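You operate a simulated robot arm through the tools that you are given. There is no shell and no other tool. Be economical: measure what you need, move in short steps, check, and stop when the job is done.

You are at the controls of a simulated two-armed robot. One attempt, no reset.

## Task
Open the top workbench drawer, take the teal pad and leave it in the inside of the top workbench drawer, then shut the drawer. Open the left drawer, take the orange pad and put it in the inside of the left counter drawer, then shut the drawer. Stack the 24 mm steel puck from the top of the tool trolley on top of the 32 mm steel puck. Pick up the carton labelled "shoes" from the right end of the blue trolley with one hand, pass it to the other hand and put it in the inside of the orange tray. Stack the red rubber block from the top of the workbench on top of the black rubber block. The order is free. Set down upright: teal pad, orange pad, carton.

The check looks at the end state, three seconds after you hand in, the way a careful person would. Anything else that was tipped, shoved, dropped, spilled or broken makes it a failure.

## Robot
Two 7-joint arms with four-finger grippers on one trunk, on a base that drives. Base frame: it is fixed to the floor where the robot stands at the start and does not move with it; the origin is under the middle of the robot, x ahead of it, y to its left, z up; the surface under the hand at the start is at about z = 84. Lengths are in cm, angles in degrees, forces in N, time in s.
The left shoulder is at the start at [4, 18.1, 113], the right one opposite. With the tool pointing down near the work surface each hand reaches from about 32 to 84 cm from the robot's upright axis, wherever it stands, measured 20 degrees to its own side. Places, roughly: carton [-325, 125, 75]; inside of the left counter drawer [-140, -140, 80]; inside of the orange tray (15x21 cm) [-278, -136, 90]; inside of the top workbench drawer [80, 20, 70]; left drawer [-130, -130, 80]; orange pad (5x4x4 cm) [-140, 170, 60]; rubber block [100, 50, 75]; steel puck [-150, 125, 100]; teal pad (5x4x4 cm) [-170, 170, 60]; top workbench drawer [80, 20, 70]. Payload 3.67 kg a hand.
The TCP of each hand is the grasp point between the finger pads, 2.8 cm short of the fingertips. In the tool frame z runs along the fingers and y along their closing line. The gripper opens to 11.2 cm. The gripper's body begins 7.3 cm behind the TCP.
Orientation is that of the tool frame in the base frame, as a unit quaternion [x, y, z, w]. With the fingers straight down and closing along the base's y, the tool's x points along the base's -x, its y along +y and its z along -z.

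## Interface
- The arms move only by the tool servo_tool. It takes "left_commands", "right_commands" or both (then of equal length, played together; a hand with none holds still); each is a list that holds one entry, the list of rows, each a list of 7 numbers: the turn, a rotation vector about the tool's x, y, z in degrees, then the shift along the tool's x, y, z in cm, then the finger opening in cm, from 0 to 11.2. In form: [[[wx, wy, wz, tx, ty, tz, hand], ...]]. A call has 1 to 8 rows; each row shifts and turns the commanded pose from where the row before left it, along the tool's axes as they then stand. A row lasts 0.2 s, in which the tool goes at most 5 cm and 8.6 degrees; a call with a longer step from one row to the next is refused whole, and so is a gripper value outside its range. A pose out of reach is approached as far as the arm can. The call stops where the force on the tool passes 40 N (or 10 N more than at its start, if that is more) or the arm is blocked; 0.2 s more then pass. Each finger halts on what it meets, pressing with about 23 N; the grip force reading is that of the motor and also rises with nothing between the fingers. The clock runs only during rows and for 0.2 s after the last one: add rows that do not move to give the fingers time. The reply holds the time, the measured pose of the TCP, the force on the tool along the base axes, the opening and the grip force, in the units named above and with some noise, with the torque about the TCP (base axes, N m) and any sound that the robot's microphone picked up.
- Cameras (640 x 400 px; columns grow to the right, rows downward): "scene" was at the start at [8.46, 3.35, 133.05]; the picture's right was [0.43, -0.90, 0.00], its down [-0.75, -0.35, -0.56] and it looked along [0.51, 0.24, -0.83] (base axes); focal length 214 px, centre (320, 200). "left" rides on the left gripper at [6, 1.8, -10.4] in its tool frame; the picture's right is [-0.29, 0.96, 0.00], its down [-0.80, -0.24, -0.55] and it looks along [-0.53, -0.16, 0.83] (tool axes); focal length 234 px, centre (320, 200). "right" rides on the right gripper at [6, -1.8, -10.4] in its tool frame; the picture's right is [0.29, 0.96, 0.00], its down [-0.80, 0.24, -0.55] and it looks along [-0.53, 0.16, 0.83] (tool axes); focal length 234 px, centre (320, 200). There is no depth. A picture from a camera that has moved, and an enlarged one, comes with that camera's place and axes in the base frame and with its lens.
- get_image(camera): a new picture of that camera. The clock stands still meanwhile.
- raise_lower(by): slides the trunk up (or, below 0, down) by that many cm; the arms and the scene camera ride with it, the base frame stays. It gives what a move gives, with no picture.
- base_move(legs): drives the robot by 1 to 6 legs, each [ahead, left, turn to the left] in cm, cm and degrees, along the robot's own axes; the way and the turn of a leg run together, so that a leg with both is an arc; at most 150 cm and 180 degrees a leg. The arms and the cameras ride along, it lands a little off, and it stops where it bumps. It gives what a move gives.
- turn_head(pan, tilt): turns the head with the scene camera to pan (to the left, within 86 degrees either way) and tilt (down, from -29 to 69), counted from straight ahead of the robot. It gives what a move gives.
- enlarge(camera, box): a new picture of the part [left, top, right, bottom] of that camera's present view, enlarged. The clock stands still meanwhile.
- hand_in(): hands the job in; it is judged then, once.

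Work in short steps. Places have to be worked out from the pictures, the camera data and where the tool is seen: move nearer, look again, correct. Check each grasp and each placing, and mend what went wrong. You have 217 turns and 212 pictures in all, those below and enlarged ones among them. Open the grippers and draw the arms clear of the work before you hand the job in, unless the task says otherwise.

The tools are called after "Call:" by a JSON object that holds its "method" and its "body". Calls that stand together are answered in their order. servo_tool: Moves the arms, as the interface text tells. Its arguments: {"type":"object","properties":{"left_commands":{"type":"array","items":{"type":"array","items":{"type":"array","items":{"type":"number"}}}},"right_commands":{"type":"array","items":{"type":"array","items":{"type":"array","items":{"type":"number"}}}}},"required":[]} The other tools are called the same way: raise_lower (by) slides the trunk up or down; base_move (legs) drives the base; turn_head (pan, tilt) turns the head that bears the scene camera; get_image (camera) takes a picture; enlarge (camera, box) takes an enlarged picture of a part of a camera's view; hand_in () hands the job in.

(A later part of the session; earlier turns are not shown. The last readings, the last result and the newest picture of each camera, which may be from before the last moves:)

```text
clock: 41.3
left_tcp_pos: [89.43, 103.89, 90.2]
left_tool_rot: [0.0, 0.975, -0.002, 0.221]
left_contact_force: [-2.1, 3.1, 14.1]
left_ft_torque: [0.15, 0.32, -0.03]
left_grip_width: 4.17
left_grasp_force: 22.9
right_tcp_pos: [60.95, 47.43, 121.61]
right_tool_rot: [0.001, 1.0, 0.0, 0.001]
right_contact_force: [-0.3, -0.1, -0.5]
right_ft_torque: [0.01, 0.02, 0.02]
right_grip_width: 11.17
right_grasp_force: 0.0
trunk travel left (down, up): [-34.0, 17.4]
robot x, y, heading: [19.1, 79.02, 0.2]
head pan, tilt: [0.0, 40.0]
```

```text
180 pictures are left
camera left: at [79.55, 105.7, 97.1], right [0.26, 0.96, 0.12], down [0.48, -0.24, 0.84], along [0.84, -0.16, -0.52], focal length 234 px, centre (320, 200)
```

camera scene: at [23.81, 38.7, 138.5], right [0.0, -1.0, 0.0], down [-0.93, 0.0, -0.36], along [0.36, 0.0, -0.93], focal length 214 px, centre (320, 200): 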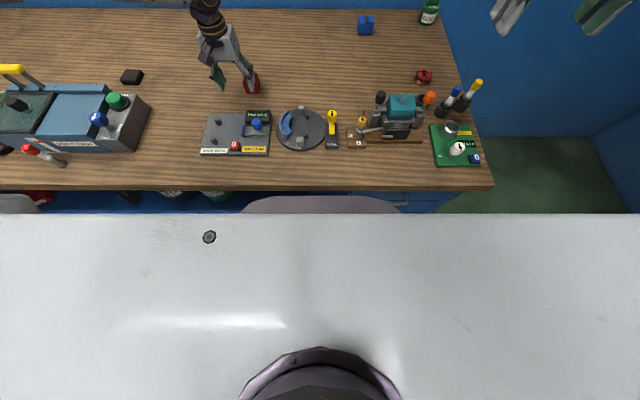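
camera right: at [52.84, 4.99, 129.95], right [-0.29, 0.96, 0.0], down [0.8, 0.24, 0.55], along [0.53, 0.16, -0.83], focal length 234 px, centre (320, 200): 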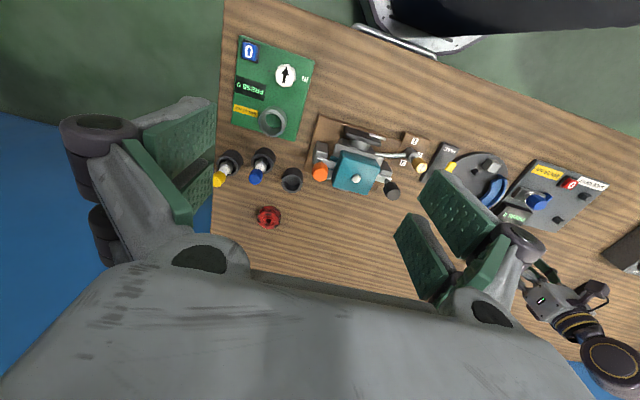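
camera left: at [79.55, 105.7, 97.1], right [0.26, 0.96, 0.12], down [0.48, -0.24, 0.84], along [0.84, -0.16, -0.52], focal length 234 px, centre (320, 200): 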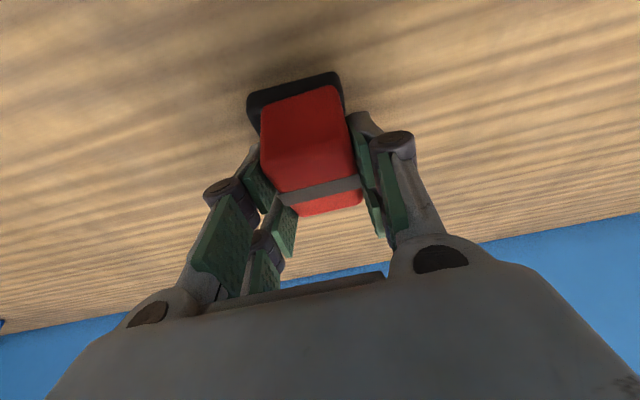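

Contact at 14 N with the red block well within the black one. Releasing and withdrawing along the fingers.

Call:
{"method": "servo_tool", "body": {"left_commands": [[[0, 0, 0, 0, 0, 0, 5], [0, 0, 0, 0, 0, 0, 7], [0, 0, 0, 0, 0, 0, 8], [0, 0, 0, 0, 0, -2, 9], [0, 0, 0, 0, 0, -4, 9], [0, 0, 0, 0, 0, -4, 9], [0, 0, 0, 0, 0, -4, 9]]]}}

Call:
{"method": "get_image", "body": {"camera": "left"}}

```text
clock: 42.9
left_tcp_pos: [83.31, 104.19, 102.81]
left_tool_rot: [0.001, 0.976, -0.002, 0.219]
left_contact_force: [-0.4, -0.3, 0.5]
left_ft_torque: [-0.01, 0.01, -0.03]
left_grip_width: 9.03
left_grasp_force: 0.1
right_tcp_pos: [61.06, 47.3, 121.74]
right_tool_rot: [0.002, 1.0, 0.0, 0.002]
right_contact_force: [-0.3, -0.5, -0.7]
right_ft_torque: [-0.02, 0.0, 0.02]
right_grip_width: 11.17
right_grasp_force: 0.0
trunk travel left (down, up): [-34.0, 17.4]
robot x, y, heading: [18.52, 79.36, -0.1]
head pan, tilt: [0.0, 40.0]
```

```text
179 pictures are left
camera left: at [73.39, 105.86, 109.64], right [0.26, 0.96, 0.12], down [0.48, -0.24, 0.84], along [0.84, -0.16, -0.53], focal length 234 px, centre (320, 200)
```

left: 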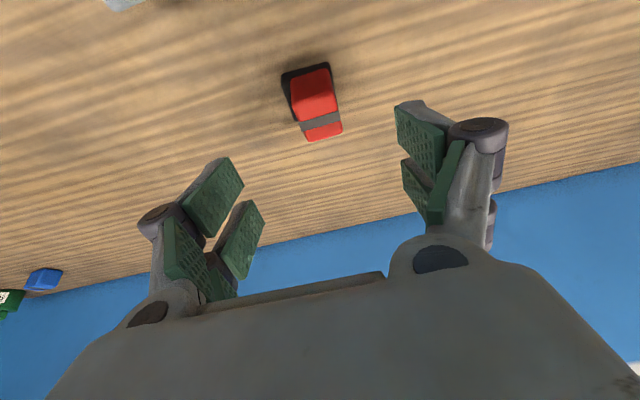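

Red block sits on the black one. Now raise, back off, and go to face the top drawer with the right arm.

Call:
{"method": "raise_lower", "body": {"by": 14}}

Call:
{"method": "base_move", "body": {"legs": [[-38, 0, 0], [0, -43, 0]]}}

Call:
{"method": "raise_lower", "body": {"by": -20}}

Call:
{"method": "get_image", "body": {"camera": "scene"}}

Call:
{"method": "get_image", "body": {"camera": "right"}}

```text
clock: 44.5
left_tcp_pos: [83.48, 104.13, 116.85]
left_tool_rot: [0.001, 0.976, -0.002, 0.219]
left_contact_force: [-0.9, -0.1, 0.3]
left_ft_torque: [0.02, 0.05, 0.0]
left_grip_width: 8.99
left_grasp_force: 0.0
right_tcp_pos: [61.16, 47.36, 135.6]
right_tool_rot: [0.001, 1.0, 0.0, 0.001]
right_contact_force: [-0.6, 0.4, -0.6]
right_ft_torque: [0.0, 0.01, 0.02]
right_grip_width: 11.19
right_grasp_force: 0.1
trunk travel left (down, up): [-48.0, 3.4]
robot x, y, heading: [18.93, 79.34, -0.2]
head pan, tilt: [0.0, 40.0]
```

```text
clock: 49.3
left_tcp_pos: [45.71, 59.53, 116.83]
left_tool_rot: [0.006, 0.976, -0.004, 0.219]
left_contact_force: [0.1, -0.4, -0.3]
left_ft_torque: [-0.04, 0.0, -0.02]
left_grip_width: 9.01
left_grasp_force: 0.1
right_tcp_pos: [22.76, 3.06, 135.78]
right_tool_rot: [0.007, 1.0, -0.001, 0.0]
right_contact_force: [0.0, 0.5, 0.0]
right_ft_torque: [0.02, 0.01, -0.02]
right_grip_width: 11.19
right_grasp_force: 0.0
trunk travel left (down, up): [-48.0, 3.4]
robot x, y, heading: [-19.52, 35.03, -0.8]
head pan, tilt: [0.0, 40.0]
```

```text
clock: 51.5
left_tcp_pos: [45.69, 59.29, 96.84]
left_tool_rot: [0.008, 0.976, -0.004, 0.219]
left_contact_force: [-0.5, -0.1, -0.4]
left_ft_torque: [0.02, -0.04, 0.02]
left_grip_width: 9.0
left_grasp_force: 0.1
right_tcp_pos: [22.72, 2.89, 115.68]
right_tool_rot: [0.007, 1.0, 0.0, 0.001]
right_contact_force: [-0.4, -0.4, 0.1]
right_ft_torque: [0.0, -0.02, -0.03]
right_grip_width: 11.22
right_grasp_force: 0.1
trunk travel left (down, up): [-28.0, 23.4]
robot x, y, heading: [-19.27, 35.35, -1.0]
head pan, tilt: [0.0, 40.0]
```

```text
178 pictures are left
camera scene: at [-8.74, 35.48, 138.16], right [-0.01, -1.0, 0.0], down [-0.64, 0.01, -0.77], along [0.77, -0.01, -0.64], focal length 214 px, centre (320, 200)
```

scene: 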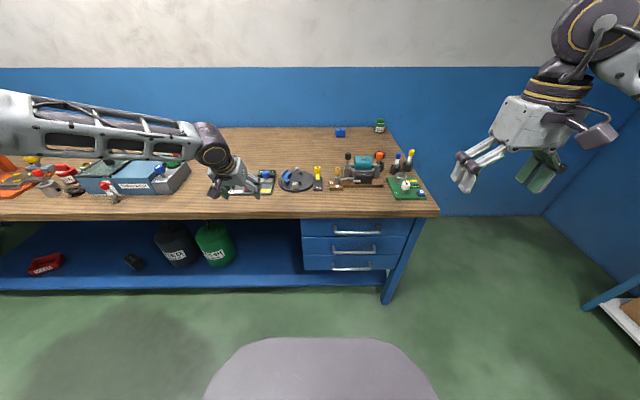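

```text
177 pictures are left
camera right: at [16.78, 1.31, 126.05], right [-0.27, 0.96, 0.0], down [0.8, 0.23, 0.56], along [0.53, 0.15, -0.83], focal length 234 px, centre (320, 200)
```

right: 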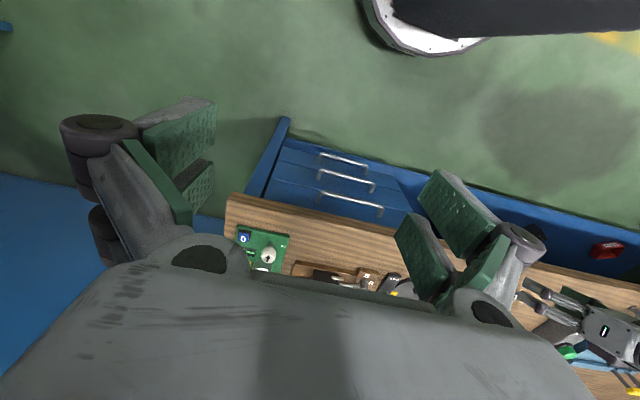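

Combining views, the top handle bar is near [47.6, 19.5, 74]. I'll rotate the right hand in free air so the fingers point forward and close vertically (120° diagonal turn).

Call:
{"method": "servo_tool", "body": {"right_commands": [[[-4.95, -4.95, 4.95, 0, 0, 0, 8], [-4.95, -4.95, 4.95, 0, 0, 0, 8], [-4.95, -4.95, 4.95, 0, 0, 0, 8], [-4.95, -4.95, 4.95, 0, 0, 0, 8], [-4.95, -4.95, 4.95, 0, 0, 0, 8], [-4.95, -4.95, 4.95, 0, 0, 0, 8], [-4.95, -4.95, 4.95, 0, 0, 0, 8]]]}}

Call:
{"method": "servo_tool", "body": {"right_commands": [[[-4.95, -4.95, 4.95, 0, 0, 0, 8], [-4.95, -4.95, 4.95, 0, 0, 0, 8], [-4.95, -4.95, 4.95, 0, 0, 0, 8], [-4.95, -4.95, 4.95, 0, 0, 0, 8], [-4.95, -4.95, 4.95, 0, 0, 0, 8], [-4.95, -4.95, 4.95, 0, 0, 0, 8], [-4.95, -4.95, 4.95, 0, 0, 0, 8]]]}}

Call:
{"method": "get_image", "body": {"camera": "right"}}

```text
clock: 53.1
left_tcp_pos: [45.55, 59.38, 96.9]
left_tool_rot: [0.006, 0.975, -0.003, 0.22]
left_contact_force: [-0.7, 0.9, 0.0]
left_ft_torque: [-0.02, -0.02, 0.0]
left_grip_width: 9.02
left_grasp_force: 0.1
right_tcp_pos: [22.7, 2.95, 115.61]
right_tool_rot: [0.295, 0.863, 0.287, 0.293]
right_contact_force: [-0.9, 0.7, -0.2]
right_ft_torque: [-0.03, 0.0, -0.05]
right_grip_width: 7.99
right_grasp_force: 0.0
trunk travel left (down, up): [-28.0, 23.4]
robot x, y, heading: [-19.42, 34.96, -0.8]
head pan, tilt: [0.0, 40.0]
```

```text
clock: 54.9
left_tcp_pos: [45.57, 59.23, 96.74]
left_tool_rot: [0.008, 0.976, -0.004, 0.219]
left_contact_force: [-0.4, 0.5, 0.7]
left_ft_torque: [-0.01, 0.05, 0.02]
left_grip_width: 8.99
left_grasp_force: 0.0
right_tcp_pos: [33.06, -3.95, 116.85]
right_tool_rot: [0.515, 0.519, 0.477, 0.488]
right_contact_force: [0.7, 0.0, 0.5]
right_ft_torque: [-0.04, 0.01, -0.02]
right_grip_width: 7.99
right_grasp_force: 0.2
right hand out of reach, approached as far as the arm can: row 1, 2, 3, 4, 5, 6, 7
trunk travel left (down, up): [-28.0, 23.4]
robot x, y, heading: [-19.38, 35.59, -0.8]
head pan, tilt: [0.0, 40.0]
stopped in row 7 (right hand): the arm was blocked; the commanded pose is now the measured one
```

```text
176 pictures are left
camera right: at [22.59, 2.16, 115.68], right [0.07, 0.3, 0.95], down [-0.54, -0.79, 0.29], along [0.84, -0.54, 0.11], focal length 234 px, centre (320, 200)
```

right: 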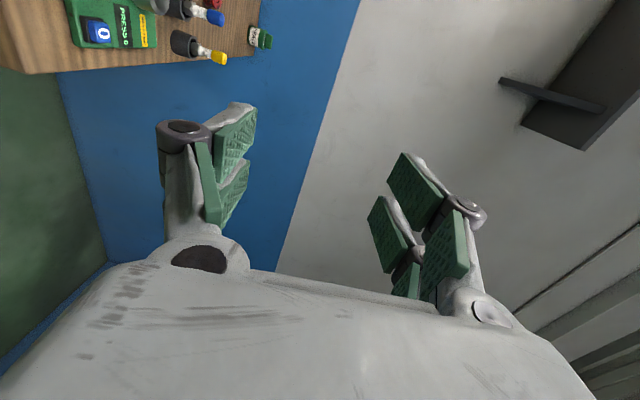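

Orientation is nearly there. Now moving the right hand down and left toward a spot in front of the handle.

Call:
{"method": "servo_tool", "body": {"right_commands": [[[0, 0, 0, 2.3, -4.2, 0, 8], [0, 0, 0, 2.3, -4.2, 0, 8], [0, 0, 0, 2.3, -4.2, 0, 8], [0, 0, 0, 2.3, -4.2, 0, 8], [0, 0, 0, 2.3, -4.2, 0, 8], [0, 0, 0, 2.3, -4.2, 0, 8], [0, 0, 0, 2.3, -4.2, 0, 8], [0, 0, 0, 2.3, -4.2, 0, 8]]]}}

Call:
{"method": "get_image", "body": {"camera": "right"}}

Call:
{"method": "get_image", "body": {"camera": "scene"}}

```text
clock: 56.7
left_tcp_pos: [45.7, 59.26, 96.71]
left_tool_rot: [0.007, 0.976, -0.004, 0.219]
left_contact_force: [0.4, -1.1, -0.9]
left_ft_torque: [0.02, 0.01, 0.03]
left_grip_width: 9.02
left_grasp_force: 0.0
right_tcp_pos: [26.04, -7.73, 97.38]
right_tool_rot: [0.514, 0.524, 0.478, 0.482]
right_contact_force: [-0.4, 0.4, -0.6]
right_ft_torque: [0.03, 0.01, -0.01]
right_grip_width: 7.98
right_grasp_force: 0.2
right hand out of reach, approached as far as the arm can: row 1, 2, 3, 4, 5, 6, 7, 8
trunk travel left (down, up): [-28.0, 23.4]
robot x, y, heading: [-18.67, 35.25, -0.8]
head pan, tilt: [0.0, 40.0]
```

```text
175 pictures are left
camera right: at [15.55, -1.72, 96.4], right [0.07, 0.3, 0.95], down [-0.53, -0.8, 0.29], along [0.85, -0.52, 0.1], focal length 234 px, centre (320, 200)
```

right: 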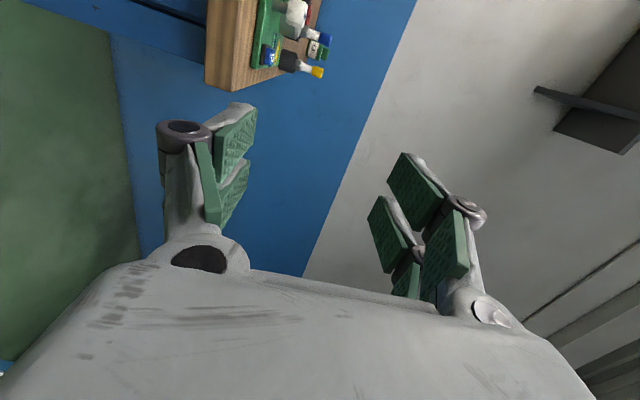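

```text
174 pictures are left
camera scene: at [-8.71, 35.46, 138.15], right [-0.01, -1.0, 0.0], down [-0.64, 0.01, -0.77], along [0.77, -0.01, -0.64], focal length 214 px, centre (320, 200)
```

scene: 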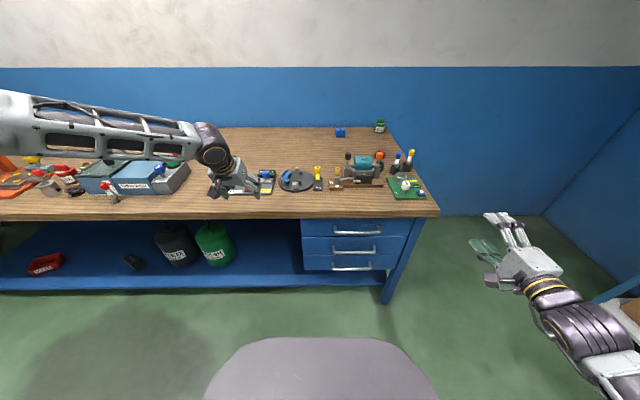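

The wrist can't reach inward in this orientation, so I'll instead use base and trunk to position. First retract and raise the left hand so lowering the trunk is safe.

Call:
{"method": "servo_tool", "body": {"left_commands": [[[0, 8.3, 0, 4, 0, -1.85, 9], [0, 8.3, 0, 4, 0, -1.2, 9], [0, 8.4, 0, 4, 0, -0.6, 9], [0, 0, 0, 3.5, 0, -3, 9], [0, 0, 0, 3.5, 0, -3, 9], [0, 0, 0, 0, 0, -4.5, 9], [0, 0, 0, 0, 0, -4.5, 9], [0, 0, 0, 0, 0, -4.5, 9]]]}}

Call:
{"method": "base_move", "body": {"legs": [[-8, 0, 0], [0, 27, 0.8]]}}

Call:
{"method": "raise_lower", "body": {"by": -22}}

Call:
{"method": "get_image", "body": {"camera": "right"}}

Call:
{"method": "get_image", "body": {"camera": "scene"}}

```text
clock: 58.5
left_tcp_pos: [26.23, 59.66, 116.18]
left_tool_rot: [0.007, 1.0, -0.001, 0.003]
left_contact_force: [0.2, 0.1, 0.6]
left_ft_torque: [0.04, -0.01, 0.0]
left_grip_width: 8.99
left_grasp_force: 0.1
right_tcp_pos: [25.97, -7.76, 97.54]
right_tool_rot: [0.514, 0.523, 0.479, 0.482]
right_contact_force: [0.5, -1.5, 0.6]
right_ft_torque: [0.02, 0.0, 0.01]
right_grip_width: 7.99
right_grasp_force: 0.1
trunk travel left (down, up): [-28.0, 23.4]
robot x, y, heading: [-18.91, 35.33, -1.0]
head pan, tilt: [0.0, 40.0]
```

```text
clock: 61.1
left_tcp_pos: [17.75, 87.49, 116.23]
left_tool_rot: [-0.003, 1.0, -0.002, 0.003]
left_contact_force: [-0.5, 0.5, 0.2]
left_ft_torque: [0.02, 0.0, 0.0]
left_grip_width: 8.99
left_grasp_force: 0.1
right_tcp_pos: [19.12, 20.13, 97.57]
right_tool_rot: [0.509, 0.529, 0.484, 0.476]
right_contact_force: [-0.1, -0.3, -0.4]
right_ft_torque: [0.02, 0.0, -0.01]
right_grip_width: 8.02
right_grasp_force: 0.0
trunk travel left (down, up): [-28.0, 23.4]
robot x, y, heading: [-27.69, 62.64, 0.4]
head pan, tilt: [0.0, 40.0]
```

```text
clock: 63.4
left_tcp_pos: [17.71, 87.44, 94.1]
left_tool_rot: [-0.004, 1.0, -0.002, 0.002]
left_contact_force: [0.1, 0.7, -0.2]
left_ft_torque: [0.04, -0.02, -0.01]
left_grip_width: 8.98
left_grasp_force: 0.1
right_tcp_pos: [19.03, 20.08, 75.4]
right_tool_rot: [0.508, 0.529, 0.484, 0.477]
right_contact_force: [0.2, -0.1, 0.5]
right_ft_torque: [-0.03, 0.01, -0.03]
right_grip_width: 7.98
right_grasp_force: 0.0
trunk travel left (down, up): [-6.0, 45.4]
robot x, y, heading: [-27.35, 62.33, 0.6]
head pan, tilt: [0.0, 40.0]
```

```text
173 pictures are left
camera right: at [8.43, 25.88, 74.34], right [0.06, 0.3, 0.95], down [-0.51, -0.81, 0.29], along [0.86, -0.51, 0.1], focal length 234 px, centre (320, 200)
```

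right: 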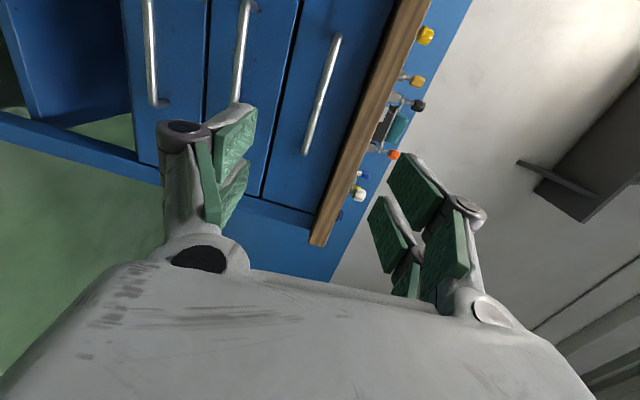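

```text
172 pictures are left
camera scene: at [-16.67, 62.55, 116.07], right [0.01, -1.0, 0.0], down [-0.64, -0.01, -0.77], along [0.77, 0.01, -0.64], focal length 214 px, centre (320, 200)
```

scene: 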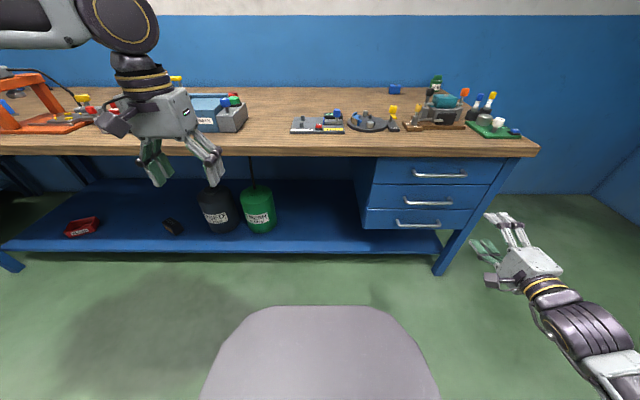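

Handle bar spans y 11–29 at z≈73.5, x≈47. I lower 1.9 cm and drive ahead 21 cm, then check.

Call:
{"method": "raise_lower", "body": {"by": -1.9}}

Call:
{"method": "base_move", "body": {"legs": [[21, 0, -0.5]]}}

Call:
{"method": "servo_tool", "body": {"right_commands": [[[0, 0, 0, 0, 0, 0, 6], [0, 0, 0, 0, 0, 0, 6]]]}}

Call:
{"method": "get_image", "body": {"camera": "right"}}

Call:
{"method": "enlarge", "body": {"camera": "scene", "box": [400, 150, 640, 300]}}

```text
clock: 64.1
left_tcp_pos: [17.67, 87.4, 92.27]
left_tool_rot: [-0.003, 1.0, -0.003, 0.003]
left_contact_force: [-0.8, 0.8, 0.2]
left_ft_torque: [-0.05, -0.02, 0.03]
left_grip_width: 9.0
left_grasp_force: 0.0
right_tcp_pos: [19.02, 19.98, 73.63]
right_tool_rot: [0.509, 0.529, 0.484, 0.477]
right_contact_force: [-0.5, -0.1, -0.2]
right_ft_torque: [0.0, -0.02, -0.02]
right_grip_width: 8.01
right_grasp_force: 0.0
trunk travel left (down, up): [-4.1, 47.3]
robot x, y, heading: [-26.92, 62.35, 0.6]
head pan, tilt: [0.0, 40.0]
```

```text
clock: 65.8
left_tcp_pos: [39.09, 87.08, 92.09]
left_tool_rot: [0.002, 1.0, -0.001, 0.001]
left_contact_force: [-0.1, -0.5, -0.8]
left_ft_torque: [0.0, 0.03, -0.06]
left_grip_width: 9.01
left_grasp_force: 0.1
right_tcp_pos: [39.58, 19.73, 73.49]
right_tool_rot: [0.512, 0.527, 0.481, 0.478]
right_contact_force: [0.0, 0.5, -0.1]
right_ft_torque: [0.0, 0.01, -0.01]
right_grip_width: 8.02
right_grasp_force: 0.0
trunk travel left (down, up): [-4.1, 47.3]
robot x, y, heading: [-6.31, 61.95, -0.2]
head pan, tilt: [0.0, 40.0]
```

```text
clock: 66.4
left_tcp_pos: [38.91, 87.05, 92.14]
left_tool_rot: [0.002, 1.0, -0.001, 0.002]
left_contact_force: [0.3, -0.5, 0.2]
left_ft_torque: [-0.02, 0.0, 0.03]
left_grip_width: 9.02
left_grasp_force: 0.0
right_tcp_pos: [39.49, 19.68, 73.58]
right_tool_rot: [0.511, 0.527, 0.481, 0.479]
right_contact_force: [0.2, 0.1, -0.2]
right_ft_torque: [-0.01, 0.01, 0.0]
right_grip_width: 6.03
right_grasp_force: 0.1
trunk travel left (down, up): [-4.1, 47.3]
robot x, y, heading: [-6.05, 62.09, -0.1]
head pan, tilt: [0.0, 40.0]
```

```text
171 pictures are left
camera right: at [28.97, 25.61, 72.46], right [0.07, 0.3, 0.95], down [-0.52, -0.8, 0.29], along [0.85, -0.51, 0.1], focal length 234 px, centre (320, 200)
```

right: 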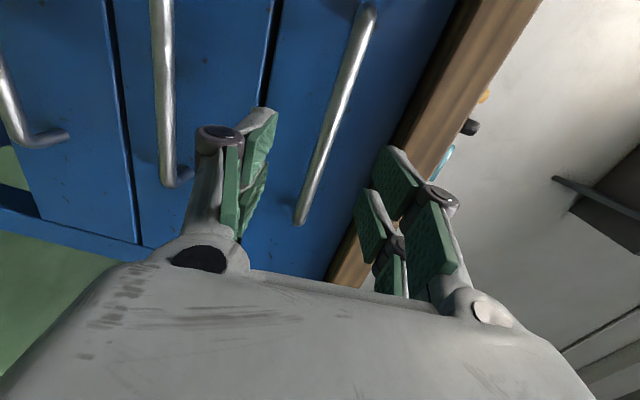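

```text
2.67 times, centred on (520, 225) of scene
camera zoom: at [4.23, 62.51, 114.18], right [0.0, -1.0, 0.0], down [-0.64, 0.0, -0.77], along [0.77, 0.0, -0.64], focal length 572 px, centre (-213, 133)
```

zoom: 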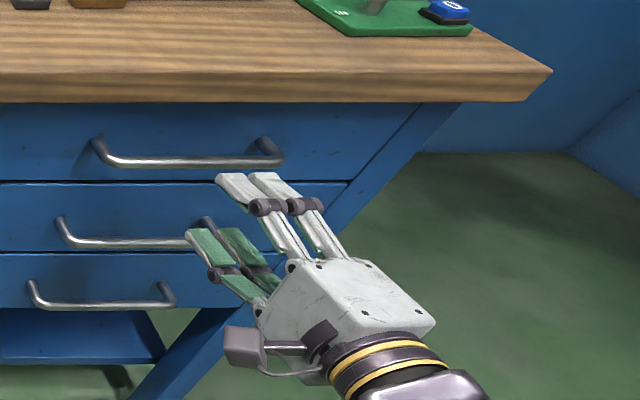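

Alignment with the bar is good (z≈73.4, bar x≈48). Driving ahead 7.5 cm and looking.

Call:
{"method": "base_move", "body": {"legs": [[7.5, 0, 0]]}}

Call:
{"method": "get_image", "body": {"camera": "right"}}

Call:
{"method": "enlarge", "body": {"camera": "scene", "box": [400, 150, 640, 300]}}

```text
clock: 67.4
left_tcp_pos: [46.48, 87.15, 92.08]
left_tool_rot: [0.002, 1.0, -0.002, 0.002]
left_contact_force: [0.8, -0.2, -0.6]
left_ft_torque: [0.01, 0.03, 0.04]
left_grip_width: 9.0
left_grasp_force: 0.1
right_tcp_pos: [47.1, 19.64, 73.4]
right_tool_rot: [0.512, 0.527, 0.481, 0.479]
right_contact_force: [0.8, 0.7, 0.1]
right_ft_torque: [0.0, 0.03, -0.02]
right_grip_width: 5.99
right_grasp_force: 0.0
trunk travel left (down, up): [-4.1, 47.3]
robot x, y, heading: [1.45, 62.29, 0.1]
head pan, tilt: [0.0, 40.0]
```

```text
169 pictures are left
camera right: at [36.58, 25.56, 72.39], right [0.07, 0.3, 0.95], down [-0.52, -0.8, 0.29], along [0.85, -0.51, 0.1], focal length 234 px, centre (320, 200)
```

right: 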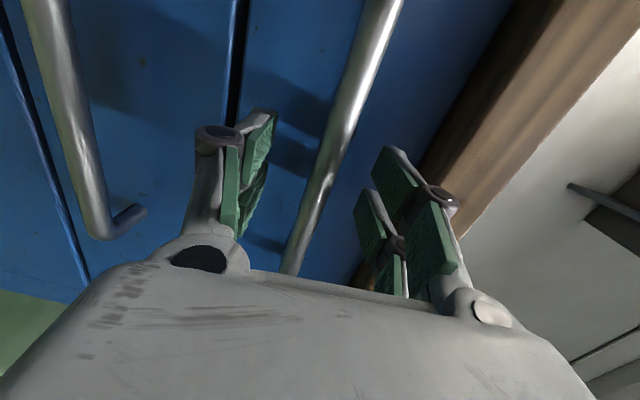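

```text
2.67 times, centred on (520, 225) of scene
camera zoom: at [11.94, 62.49, 114.16], right [0.0, -1.0, 0.0], down [-0.64, 0.0, -0.77], along [0.77, 0.0, -0.64], focal length 572 px, centre (-213, 133)
```

zoom: 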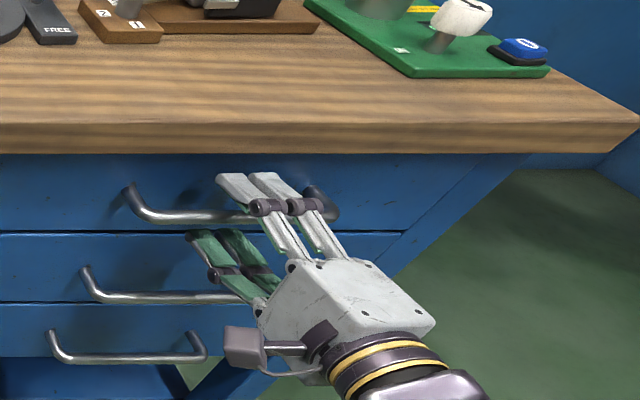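

The bar lies between the fingers. Closing the right gripper.

Call:
{"method": "servo_tool", "body": {"right_commands": [[[0, 0, 0, 0, 0, 0, 4], [0, 0, 0, 0, 0, 0, 2], [0, 0, 0, 0, 0, 0, 0.5], [0, 0, 0, 0, 0, 0, 0.5], [0, 0, 0, 0, 0, 0, 0.5]]]}}

Call:
{"method": "get_image", "body": {"camera": "right"}}

```text
clock: 68.6
left_tcp_pos: [46.38, 87.08, 92.17]
left_tool_rot: [0.002, 1.0, -0.002, 0.002]
left_contact_force: [0.1, 0.2, 0.0]
left_ft_torque: [-0.01, -0.02, 0.0]
left_grip_width: 9.02
left_grasp_force: 0.0
right_tcp_pos: [46.9, 19.71, 73.52]
right_tool_rot: [0.511, 0.526, 0.482, 0.479]
right_contact_force: [-1.0, 1.7, -2.1]
right_ft_torque: [1.8, 0.05, -0.05]
right_grip_width: 1.33
right_grasp_force: 45.2
trunk travel left (down, up): [-4.1, 47.3]
robot x, y, heading: [1.5, 62.42, -0.0]
head pan, tilt: [0.0, 40.0]
```

```text
167 pictures are left
camera right: at [36.48, 25.57, 72.43], right [0.07, 0.3, 0.95], down [-0.52, -0.8, 0.29], along [0.85, -0.51, 0.1], focal length 234 px, centre (320, 200)
```

right: 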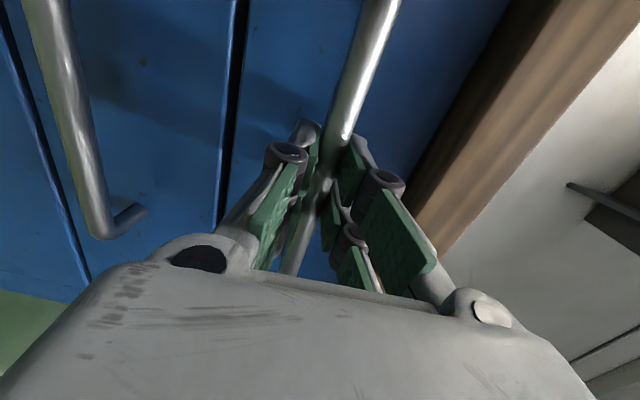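

Bar is gripped (1.33 cm). Driving back 24 cm to open the drawer.

Call:
{"method": "base_move", "body": {"legs": [[-24, 0, 0]]}}

Call:
{"method": "get_image", "body": {"camera": "scene"}}

```text
clock: 70.4
left_tcp_pos: [22.92, 86.96, 92.07]
left_tool_rot: [0.004, 1.0, -0.001, 0.002]
left_contact_force: [0.5, -0.2, 0.6]
left_ft_torque: [0.01, -0.04, -0.04]
left_grip_width: 8.99
left_grasp_force: 0.1
right_tcp_pos: [23.19, 19.73, 73.55]
right_tool_rot: [0.511, 0.527, 0.481, 0.48]
right_contact_force: [0.3, 12.2, -6.5]
right_ft_torque: [1.8, 0.07, -0.07]
right_grip_width: 1.35
right_grasp_force: 44.9
trunk travel left (down, up): [-4.1, 47.3]
robot x, y, heading: [-22.22, 62.33, -0.3]
head pan, tilt: [0.0, 40.0]
```

```text
166 pictures are left
camera scene: at [-11.94, 62.58, 114.18], right [-0.01, -1.0, 0.0], down [-0.64, 0.0, -0.77], along [0.77, 0.0, -0.64], focal length 214 px, centre (320, 200)
```

scene: 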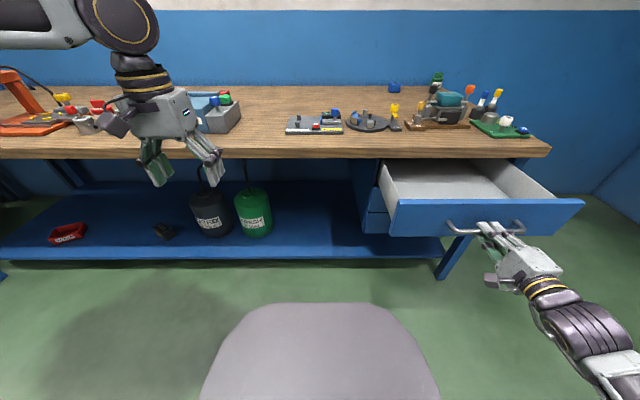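

Drawer is open. Release the handle, back off 8 cm, then look left toward the trolley.

Call:
{"method": "servo_tool", "body": {"right_commands": [[[0, 0, 0, 0, 0, 0, 3], [0, 0, 0, 0, 0, 0, 6], [0, 0, 0, 0, 0, 0, 6], [0, 0, 0, 0, 0, 0, 6]]]}}

Call:
{"method": "base_move", "body": {"legs": [[-8, 0, 0]]}}

Call:
{"method": "raise_lower", "body": {"by": 30}}

Call:
{"method": "get_image", "body": {"camera": "scene"}}

Call:
{"method": "turn_head", "body": {"pan": 86, "tilt": 25}}

Call:
{"method": "get_image", "body": {"camera": "scene"}}

```text
clock: 71.4
left_tcp_pos: [22.82, 87.12, 92.09]
left_tool_rot: [0.004, 1.0, -0.002, 0.002]
left_contact_force: [0.6, -0.2, -0.3]
left_ft_torque: [0.0, -0.02, 0.01]
left_grip_width: 9.01
left_grasp_force: 0.3
right_tcp_pos: [23.19, 19.7, 73.44]
right_tool_rot: [0.512, 0.526, 0.481, 0.479]
right_contact_force: [0.1, -0.5, -0.1]
right_ft_torque: [0.02, -0.01, 0.0]
right_grip_width: 5.97
right_grasp_force: 0.0
trunk travel left (down, up): [-4.1, 47.3]
robot x, y, heading: [-22.5, 62.28, -0.2]
head pan, tilt: [0.0, 40.0]
```

```text
clock: 72.5
left_tcp_pos: [14.82, 87.09, 92.21]
left_tool_rot: [0.003, 1.0, -0.002, 0.003]
left_contact_force: [-0.1, -0.2, 0.4]
left_ft_torque: [0.0, -0.02, 0.01]
left_grip_width: 8.99
left_grasp_force: 0.0
right_tcp_pos: [15.14, 19.71, 73.46]
right_tool_rot: [0.513, 0.526, 0.481, 0.479]
right_contact_force: [-1.1, -0.3, 0.6]
right_ft_torque: [0.02, -0.01, 0.02]
right_grip_width: 6.02
right_grasp_force: 0.0
trunk travel left (down, up): [-4.1, 47.3]
robot x, y, heading: [-30.46, 62.47, -0.4]
head pan, tilt: [0.0, 40.0]
```

```text
clock: 75.5
left_tcp_pos: [14.95, 87.16, 122.25]
left_tool_rot: [0.004, 1.0, -0.002, 0.003]
left_contact_force: [-0.1, 0.2, 0.2]
left_ft_torque: [-0.01, -0.01, 0.0]
left_grip_width: 9.01
left_grasp_force: 0.0
right_tcp_pos: [15.27, 19.67, 103.55]
right_tool_rot: [0.511, 0.526, 0.481, 0.48]
right_contact_force: [0.4, -0.2, -0.3]
right_ft_torque: [-0.03, -0.02, -0.02]
right_grip_width: 5.98
right_grasp_force: 0.1
trunk travel left (down, up): [-34.1, 17.3]
robot x, y, heading: [-30.7, 62.18, -0.2]
head pan, tilt: [0.0, 40.0]
```

```text
165 pictures are left
camera scene: at [-19.85, 62.6, 144.19], right [0.0, -1.0, 0.0], down [-0.64, 0.0, -0.77], along [0.77, 0.0, -0.64], focal length 214 px, centre (320, 200)
```

scene: 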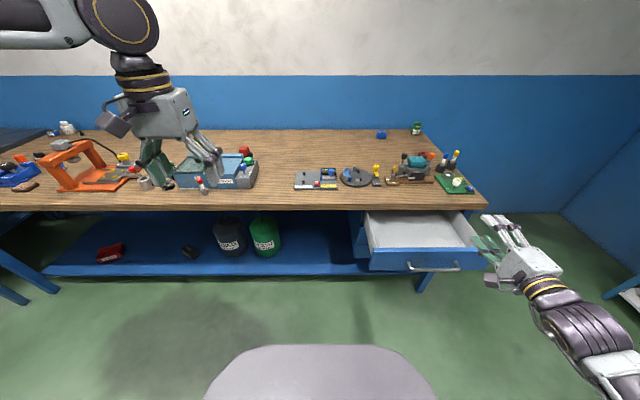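

```text
clock: 77.1
left_tcp_pos: [14.91, 87.18, 122.22]
left_tool_rot: [0.004, 1.0, -0.001, 0.002]
left_contact_force: [-0.2, 0.4, 1.3]
left_ft_torque: [0.0, -0.01, 0.04]
left_grip_width: 9.01
left_grasp_force: 0.0
right_tcp_pos: [15.3, 19.81, 103.55]
right_tool_rot: [0.513, 0.526, 0.48, 0.48]
right_contact_force: [-0.4, -0.2, 1.2]
right_ft_torque: [-0.02, 0.0, -0.01]
right_grip_width: 6.0
right_grasp_force: 0.1
trunk travel left (down, up): [-34.1, 17.3]
robot x, y, heading: [-30.19, 62.36, -0.3]
head pan, tilt: [85.9, 25.0]
```

```text
164 pictures are left
camera scene: at [-27.65, 71.83, 146.53], right [1.0, -0.08, 0.0], down [-0.03, -0.42, -0.91], along [0.07, 0.9, -0.42], focal length 214 px, centre (320, 200)
```

scene: 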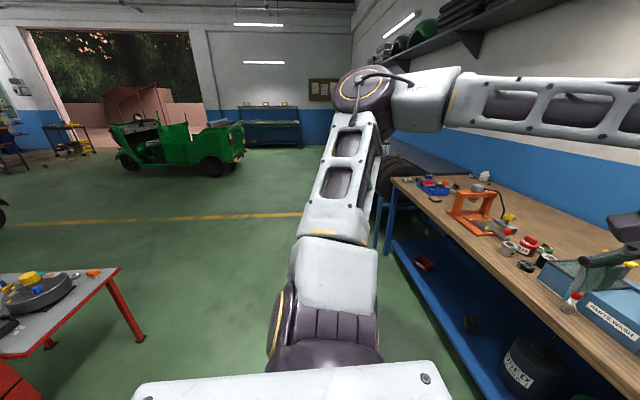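

I see a low grey table (z≈55, corner ≈[-142,176]) with an orange item at its near corner ≈[-150,176]. I'll drive along and turn to face -x from about x=-31, y=138.

Call:
{"method": "base_move", "body": {"legs": [[0, 76, 0], [0, 0, 90]]}}

Call:
{"method": "turn_head", "body": {"pan": 60, "tilt": 35}}

Call:
{"method": "get_image", "body": {"camera": "scene"}}

```text
clock: 85.5
left_tcp_pos: [-54.07, 182.0, 122.05]
left_tool_rot: [-0.704, 0.71, 0.0, 0.004]
left_contact_force: [0.2, 0.7, -0.5]
left_ft_torque: [0.04, 0.01, 0.02]
left_grip_width: 8.99
left_grasp_force: 0.0
right_tcp_pos: [13.21, 182.31, 103.38]
right_tool_rot: [-0.01, 0.734, 0.679, -0.001]
right_contact_force: [0.5, 0.6, -0.2]
right_ft_torque: [0.05, 0.0, -0.01]
right_grip_width: 5.98
right_grasp_force: 0.2
trunk travel left (down, up): [-34.1, 17.3]
robot x, y, heading: [-29.59, 136.69, 89.7]
head pan, tilt: [85.9, 25.0]
```

```text
clock: 86.4
left_tcp_pos: [-54.22, 181.97, 122.12]
left_tool_rot: [-0.705, 0.71, 0.0, 0.003]
left_contact_force: [-0.8, 0.5, 0.6]
left_ft_torque: [0.0, -0.02, 0.03]
left_grip_width: 8.99
left_grasp_force: 0.0
right_tcp_pos: [13.22, 182.15, 103.4]
right_tool_rot: [-0.01, 0.734, 0.679, -0.001]
right_contact_force: [0.1, -0.1, 0.7]
right_ft_torque: [-0.01, -0.04, 0.0]
right_grip_width: 6.03
right_grasp_force: 0.1
trunk travel left (down, up): [-34.1, 17.3]
robot x, y, heading: [-29.56, 136.16, 89.5]
head pan, tilt: [60.0, 35.0]
```

```text
163 pictures are left
camera scene: at [-37.12, 143.45, 144.95], right [0.5, 0.86, 0.0], down [0.5, -0.29, -0.82], along [-0.71, 0.41, -0.57], focal length 214 px, centre (320, 200)
```

scene: 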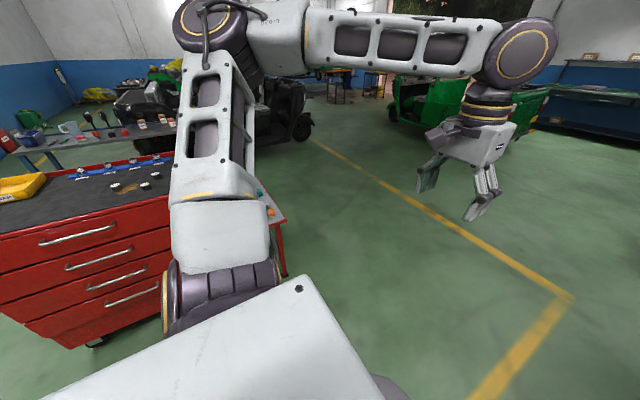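

The tool trolley (pucks on top at ≈[-145,115,98]) is between; its front face is x≈-128. Turn to face -x and look.

Call:
{"method": "base_move", "body": {"legs": [[0, 0, 90], [30, -8, 0]]}}

Call:
{"method": "turn_head", "body": {"pan": 0, "tilt": 35}}

Call:
{"method": "get_image", "body": {"camera": "scene"}}

Call:
{"method": "get_image", "body": {"camera": "left"}}

```text
clock: 92.7
left_tcp_pos: [-104.36, 121.17, 122.17]
left_tool_rot: [1.0, -0.011, -0.003, -0.002]
left_contact_force: [-0.3, -0.5, -0.6]
left_ft_torque: [0.0, -0.05, -0.02]
left_grip_width: 9.01
left_grasp_force: 0.1
right_tcp_pos: [-103.95, 188.57, 103.6]
right_tool_rot: [0.522, -0.515, -0.483, 0.478]
right_contact_force: [-0.5, 0.0, 0.4]
right_ft_torque: [0.01, -0.01, 0.0]
right_grip_width: 6.02
right_grasp_force: 0.0
trunk travel left (down, up): [-34.1, 17.3]
robot x, y, heading: [-58.65, 145.23, 178.8]
head pan, tilt: [60.0, 35.0]
```

```text
clock: 94.0
left_tcp_pos: [-104.49, 121.13, 122.13]
left_tool_rot: [1.0, -0.01, -0.003, -0.001]
left_contact_force: [0.0, -0.3, -0.4]
left_ft_torque: [-0.01, 0.01, 0.02]
left_grip_width: 9.02
left_grasp_force: 0.0
right_tcp_pos: [-104.01, 188.48, 103.51]
right_tool_rot: [0.522, -0.516, -0.483, 0.478]
right_contact_force: [0.2, 0.1, 0.6]
right_ft_torque: [-0.01, -0.01, -0.02]
right_grip_width: 5.99
right_grasp_force: 0.1
trunk travel left (down, up): [-34.1, 17.3]
robot x, y, heading: [-58.49, 145.37, 178.9]
head pan, tilt: [0.0, 35.0]
```

```text
162 pictures are left
camera scene: at [-69.75, 145.68, 144.95], right [0.02, 1.0, 0.0], down [0.57, -0.01, -0.82], along [-0.82, 0.01, -0.57], focal length 214 px, centre (320, 200)
```

scene: 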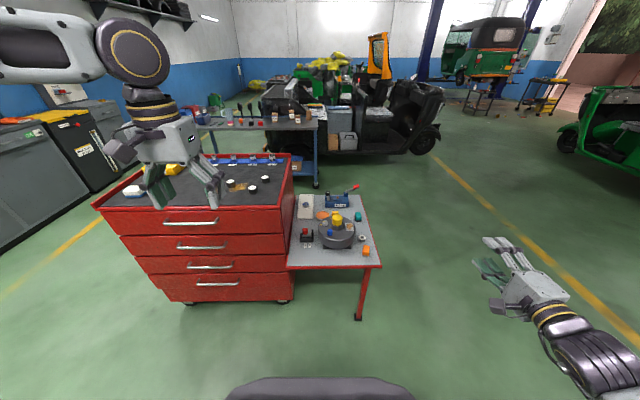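

```text
161 pictures are left
camera left: at [-98.48, 119.11, 132.59], right [-0.31, -0.95, 0.0], down [-0.79, 0.25, 0.56], along [-0.53, 0.17, -0.83], focal length 234 px, centre (320, 200)
```

left: 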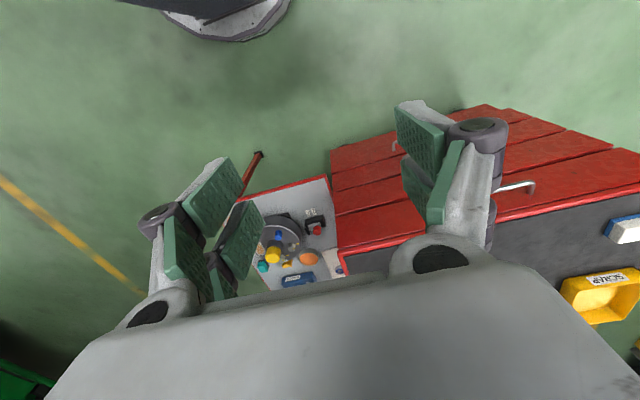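

Clear view: the side shelf carries orange and teal pads; pucks on the trolley. Enlarging both areas.

Call:
{"method": "enlarge", "body": {"camera": "scene", "box": [280, 170, 400, 290]}}

Call:
{"method": "enlarge", "body": {"camera": "scene", "box": [100, 140, 300, 240]}}

```text
3.33 times, centred on (340, 230) of scene
camera zoom: at [-69.75, 145.68, 144.95], right [0.02, 1.0, 0.0], down [0.57, -0.01, -0.82], along [-0.82, 0.01, -0.57], focal length 715 px, centre (253, 100)
```

zoom: 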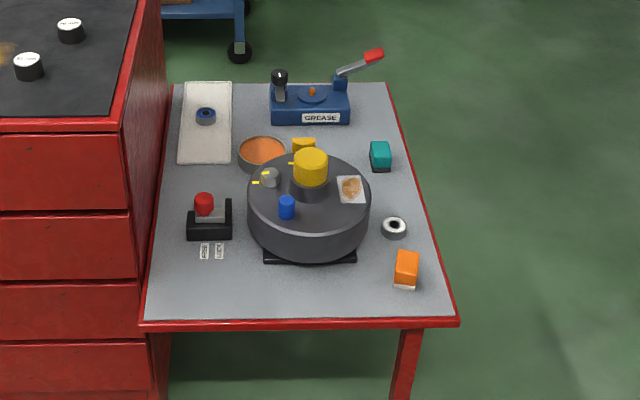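

```text
3.20 times, centred on (200, 190) of scene
camera zoom: at [-69.75, 145.68, 144.95], right [0.02, 1.0, 0.0], down [0.57, -0.01, -0.82], along [-0.82, 0.01, -0.57], focal length 686 px, centre (704, 232)
```

zoom: 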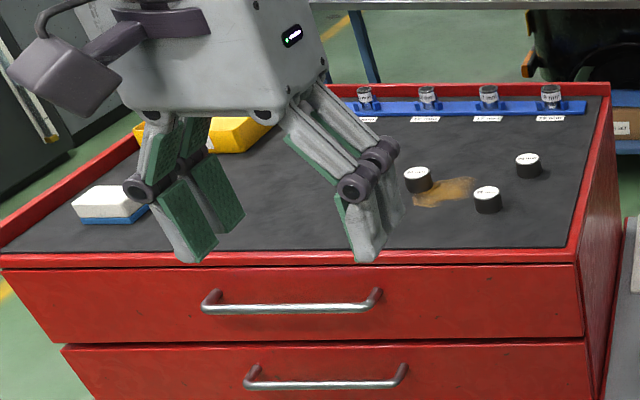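

Three pucks on the mat; I need their labels.

Call:
{"method": "enlarge", "body": {"camera": "scene", "box": [220, 180, 276, 215]}}

Call:
{"method": "enlarge", "body": {"camera": "scene", "box": [205, 160, 285, 185]}}

```text
11.43 times, centred on (248, 198) of scene
camera zoom: at [-69.75, 145.68, 144.95], right [0.02, 1.0, 0.0], down [0.57, -0.01, -0.82], along [-0.82, 0.01, -0.57], focal length 2451 px, centre (1143, 229)
```

zoom: 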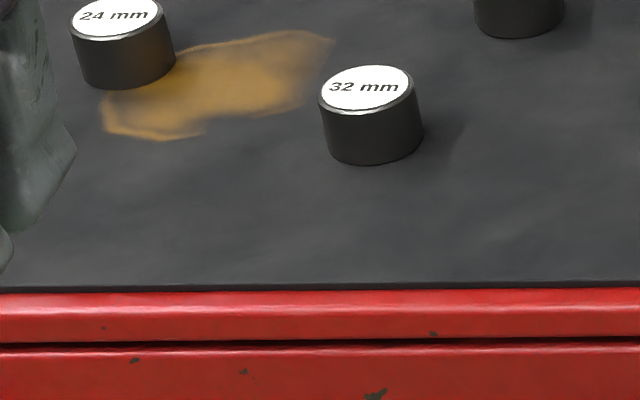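

```text
8.00 times, centred on (245, 172) of scene
camera zoom: at [-69.75, 145.68, 144.95], right [0.02, 1.0, 0.0], down [0.57, -0.01, -0.82], along [-0.82, 0.01, -0.57], focal length 1716 px, centre (920, 420)
```

zoom: 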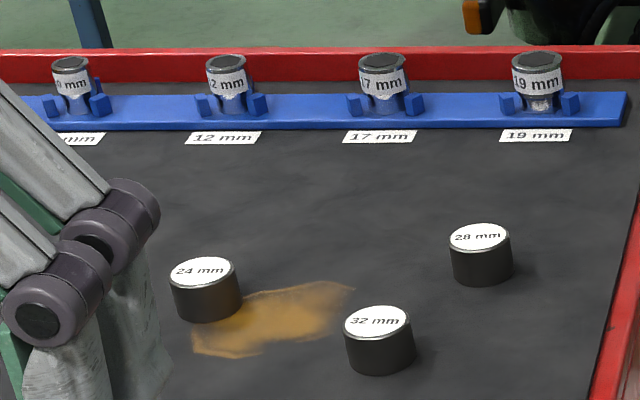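

Labels read: 24 mm ≈[-162,103], 32 mm ≈[-157,115], tops near z≈92. I'll drive nearer so the left arm can reach these, then refine.

Call:
{"method": "base_move", "body": {"legs": [[38, 14, 1]]}}

Call:
{"method": "get_image", "body": {"camera": "left"}}

Call:
{"method": "get_image", "body": {"camera": "scene"}}

```text
clock: 96.5
left_tcp_pos: [-141.78, 106.29, 122.3]
left_tool_rot: [1.0, 0.001, -0.004, -0.002]
left_contact_force: [0.1, 0.8, 0.0]
left_ft_torque: [0.0, 0.01, -0.01]
left_grip_width: 9.02
left_grasp_force: 0.1
right_tcp_pos: [-142.78, 173.74, 103.51]
right_tool_rot: [0.529, -0.51, -0.477, 0.483]
right_contact_force: [0.1, -0.4, 0.6]
right_ft_torque: [0.0, 0.01, 0.0]
right_grip_width: 5.98
right_grasp_force: 0.1
trunk travel left (down, up): [-34.1, 17.3]
robot x, y, heading: [-96.7, 131.31, -179.8]
head pan, tilt: [0.0, 35.0]
```

```text
156 pictures are left
camera left: at [-135.75, 104.42, 132.6], right [-0.29, -0.96, 0.0], down [-0.79, 0.24, 0.56], along [-0.54, 0.16, -0.83], focal length 234 px, centre (320, 200)
```

left: 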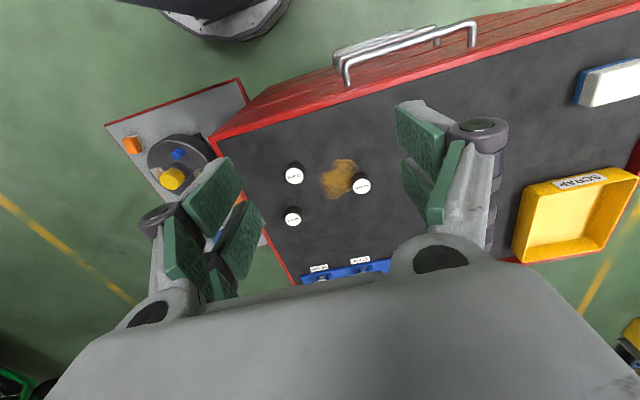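

```text
155 pictures are left
camera scene: at [-107.62, 131.64, 144.95], right [0.0, 1.0, 0.0], down [0.57, 0.0, -0.82], along [-0.82, 0.0, -0.57], focal length 214 px, centre (320, 200)
```

scene: 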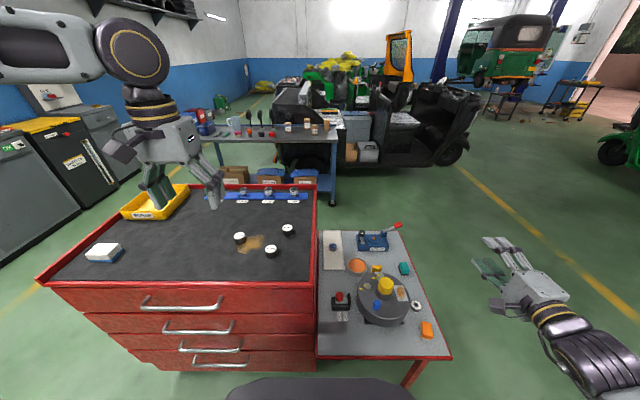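

Triangulated: 24 mm top ≈[-162,103.4,90], 32 mm ≈[-156.5,115.5,90]. Driving 7 cm nearer and bringing the left hand over the 24 mm puck.

Call:
{"method": "base_move", "body": {"legs": [[7, 0, 0]]}}

Call:
{"method": "servo_tool", "body": {"left_commands": [[[0, 0, 0, -1.5, 0.5, 3.3, 9], [0, 0, 0, -1.5, 0.5, 3.3, 9], [0, 0, 0, -1.5, 0.5, 3.3, 9], [0, 0, 0, -1.5, 0.5, 3.3, 9], [0, 0, 0, -1.5, 0.5, 3.3, 9], [0, 0, 0, -1.5, 0.5, 3.3, 9], [0, 0, 0, 0, 0, 0, 9]]]}}

Call:
{"method": "get_image", "body": {"camera": "left"}}

```text
clock: 97.5
left_tcp_pos: [-148.64, 106.41, 122.33]
left_tool_rot: [1.0, 0.0, -0.003, -0.001]
left_contact_force: [-0.1, -0.9, -0.7]
left_ft_torque: [0.0, -0.03, -0.02]
left_grip_width: 9.01
left_grasp_force: 0.0
right_tcp_pos: [-149.64, 173.66, 103.45]
right_tool_rot: [0.528, -0.511, -0.477, 0.482]
right_contact_force: [-0.2, -0.1, -0.2]
right_ft_torque: [-0.02, 0.02, 0.02]
right_grip_width: 6.02
right_grasp_force: 0.1
trunk travel left (down, up): [-34.1, 17.3]
robot x, y, heading: [-103.71, 131.21, -179.8]
head pan, tilt: [0.0, 35.0]
```

```text
clock: 99.1
left_tcp_pos: [-157.87, 103.39, 102.39]
left_tool_rot: [1.0, 0.0, -0.004, -0.002]
left_contact_force: [0.2, -0.2, 0.1]
left_ft_torque: [-0.01, 0.03, 0.03]
left_grip_width: 9.0
left_grasp_force: 0.0
right_tcp_pos: [-149.57, 173.69, 103.55]
right_tool_rot: [0.527, -0.511, -0.477, 0.483]
right_contact_force: [0.2, -0.6, -0.4]
right_ft_torque: [-0.03, -0.02, 0.02]
right_grip_width: 6.02
right_grasp_force: 0.0
trunk travel left (down, up): [-34.1, 17.3]
robot x, y, heading: [-103.62, 131.1, -179.7]
head pan, tilt: [0.0, 35.0]
```

```text
154 pictures are left
camera left: at [-151.76, 101.4, 112.74], right [-0.29, -0.96, 0.0], down [-0.79, 0.24, 0.56], along [-0.54, 0.16, -0.83], focal length 234 px, centre (320, 200)
```

left: 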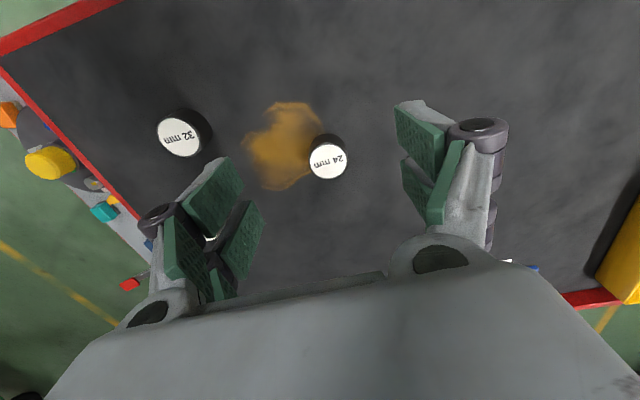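

Puck 24 mm centre confirmed at [-162, 103.5], dia 4 cm. Descending with fingertips kept above the grease film, then gripping.

Call:
{"method": "servo_tool", "body": {"left_commands": [[[0, 0, 0, -4.1, -0.1, 0, 9], [0, 0, 0, 0, 0, 4, 9], [0, 0, 0, 0, 0, 4, 8], [0, 0, 0, 0, 0, 3, 7], [0, 0, 0, 0, 0, 0, 7]]]}}

Call:
{"method": "get_image", "body": {"camera": "left"}}

```text
clock: 100.1
left_tcp_pos: [-161.91, 103.37, 92.61]
left_tool_rot: [1.0, 0.002, -0.006, -0.001]
left_contact_force: [0.6, -5.5, 19.3]
left_ft_torque: [-1.07, -0.55, -0.16]
left_grip_width: 5.59
left_grasp_force: 12.1
right_tcp_pos: [-149.56, 173.64, 103.62]
right_tool_rot: [0.528, -0.51, -0.478, 0.483]
right_contact_force: [-0.2, 0.1, 0.3]
right_ft_torque: [0.01, 0.0, -0.03]
right_grip_width: 5.96
right_grasp_force: 0.0
trunk travel left (down, up): [-34.1, 17.3]
robot x, y, heading: [-103.58, 131.07, -179.7]
head pan, tilt: [0.0, 35.0]
stopped in row 5 (left hand): the force on the tool passed its limit at 78 N (the readings are from after the stop); the commanded pose is now the measured one
```

```text
153 pictures are left
camera left: at [-156.01, 101.48, 102.95], right [-0.29, -0.96, 0.0], down [-0.79, 0.24, 0.56], along [-0.54, 0.16, -0.83], focal length 234 px, centre (320, 200)
```

left: 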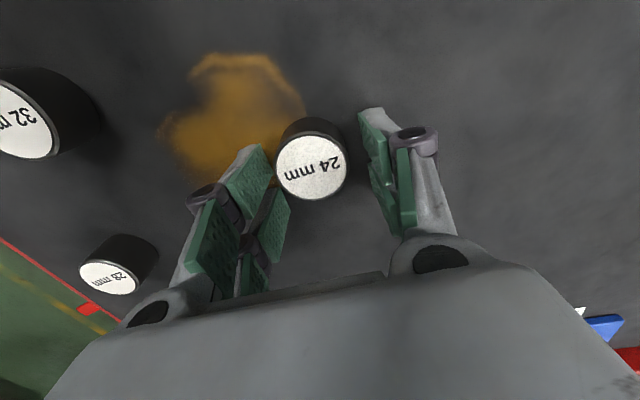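

The mat is higher than assumed (≈89.8). Raise 0.6 cm and close.

Call:
{"method": "servo_tool", "body": {"left_commands": [[[0, 0, 0, 0, 0, -0.6, 6.5], [0, 0, 0, 0, 0, 0, 6.5], [0, 0, 0, 0, 0, 0, 4.5], [0, 0, 0, 0, 0, 0, 3], [0, 0, 0, 0, 0, 0, 3], [0, 0, 0, 0, 0, 0, 3]]]}}

Call:
{"method": "get_image", "body": {"camera": "left"}}

```text
clock: 101.5
left_tcp_pos: [-162.1, 103.39, 92.98]
left_tool_rot: [1.0, 0.001, -0.001, -0.001]
left_contact_force: [1.1, 0.2, 0.4]
left_ft_torque: [-0.02, -0.02, 0.02]
left_grip_width: 3.74
left_grasp_force: 23.1
right_tcp_pos: [-149.65, 173.6, 103.57]
right_tool_rot: [0.528, -0.511, -0.478, 0.482]
right_contact_force: [0.2, 0.0, 0.5]
right_ft_torque: [0.02, 0.01, 0.04]
right_grip_width: 6.0
right_grasp_force: 0.0
trunk travel left (down, up): [-34.1, 17.3]
robot x, y, heading: [-103.55, 131.28, -179.6]
head pan, tilt: [0.0, 35.0]
```

```text
152 pictures are left
camera left: at [-156.11, 101.56, 103.24], right [-0.29, -0.96, 0.0], down [-0.8, 0.24, 0.56], along [-0.53, 0.16, -0.83], focal length 234 px, centre (320, 200)
```

left: 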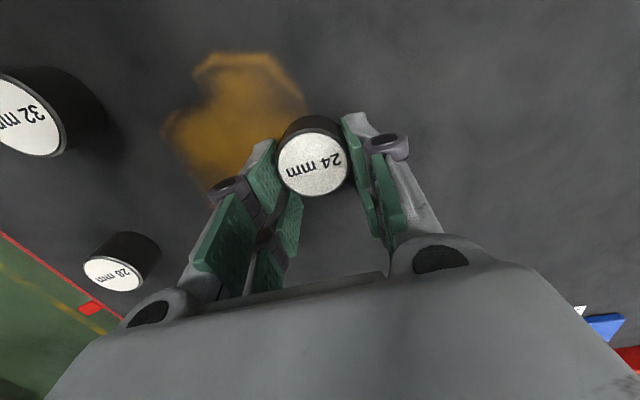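

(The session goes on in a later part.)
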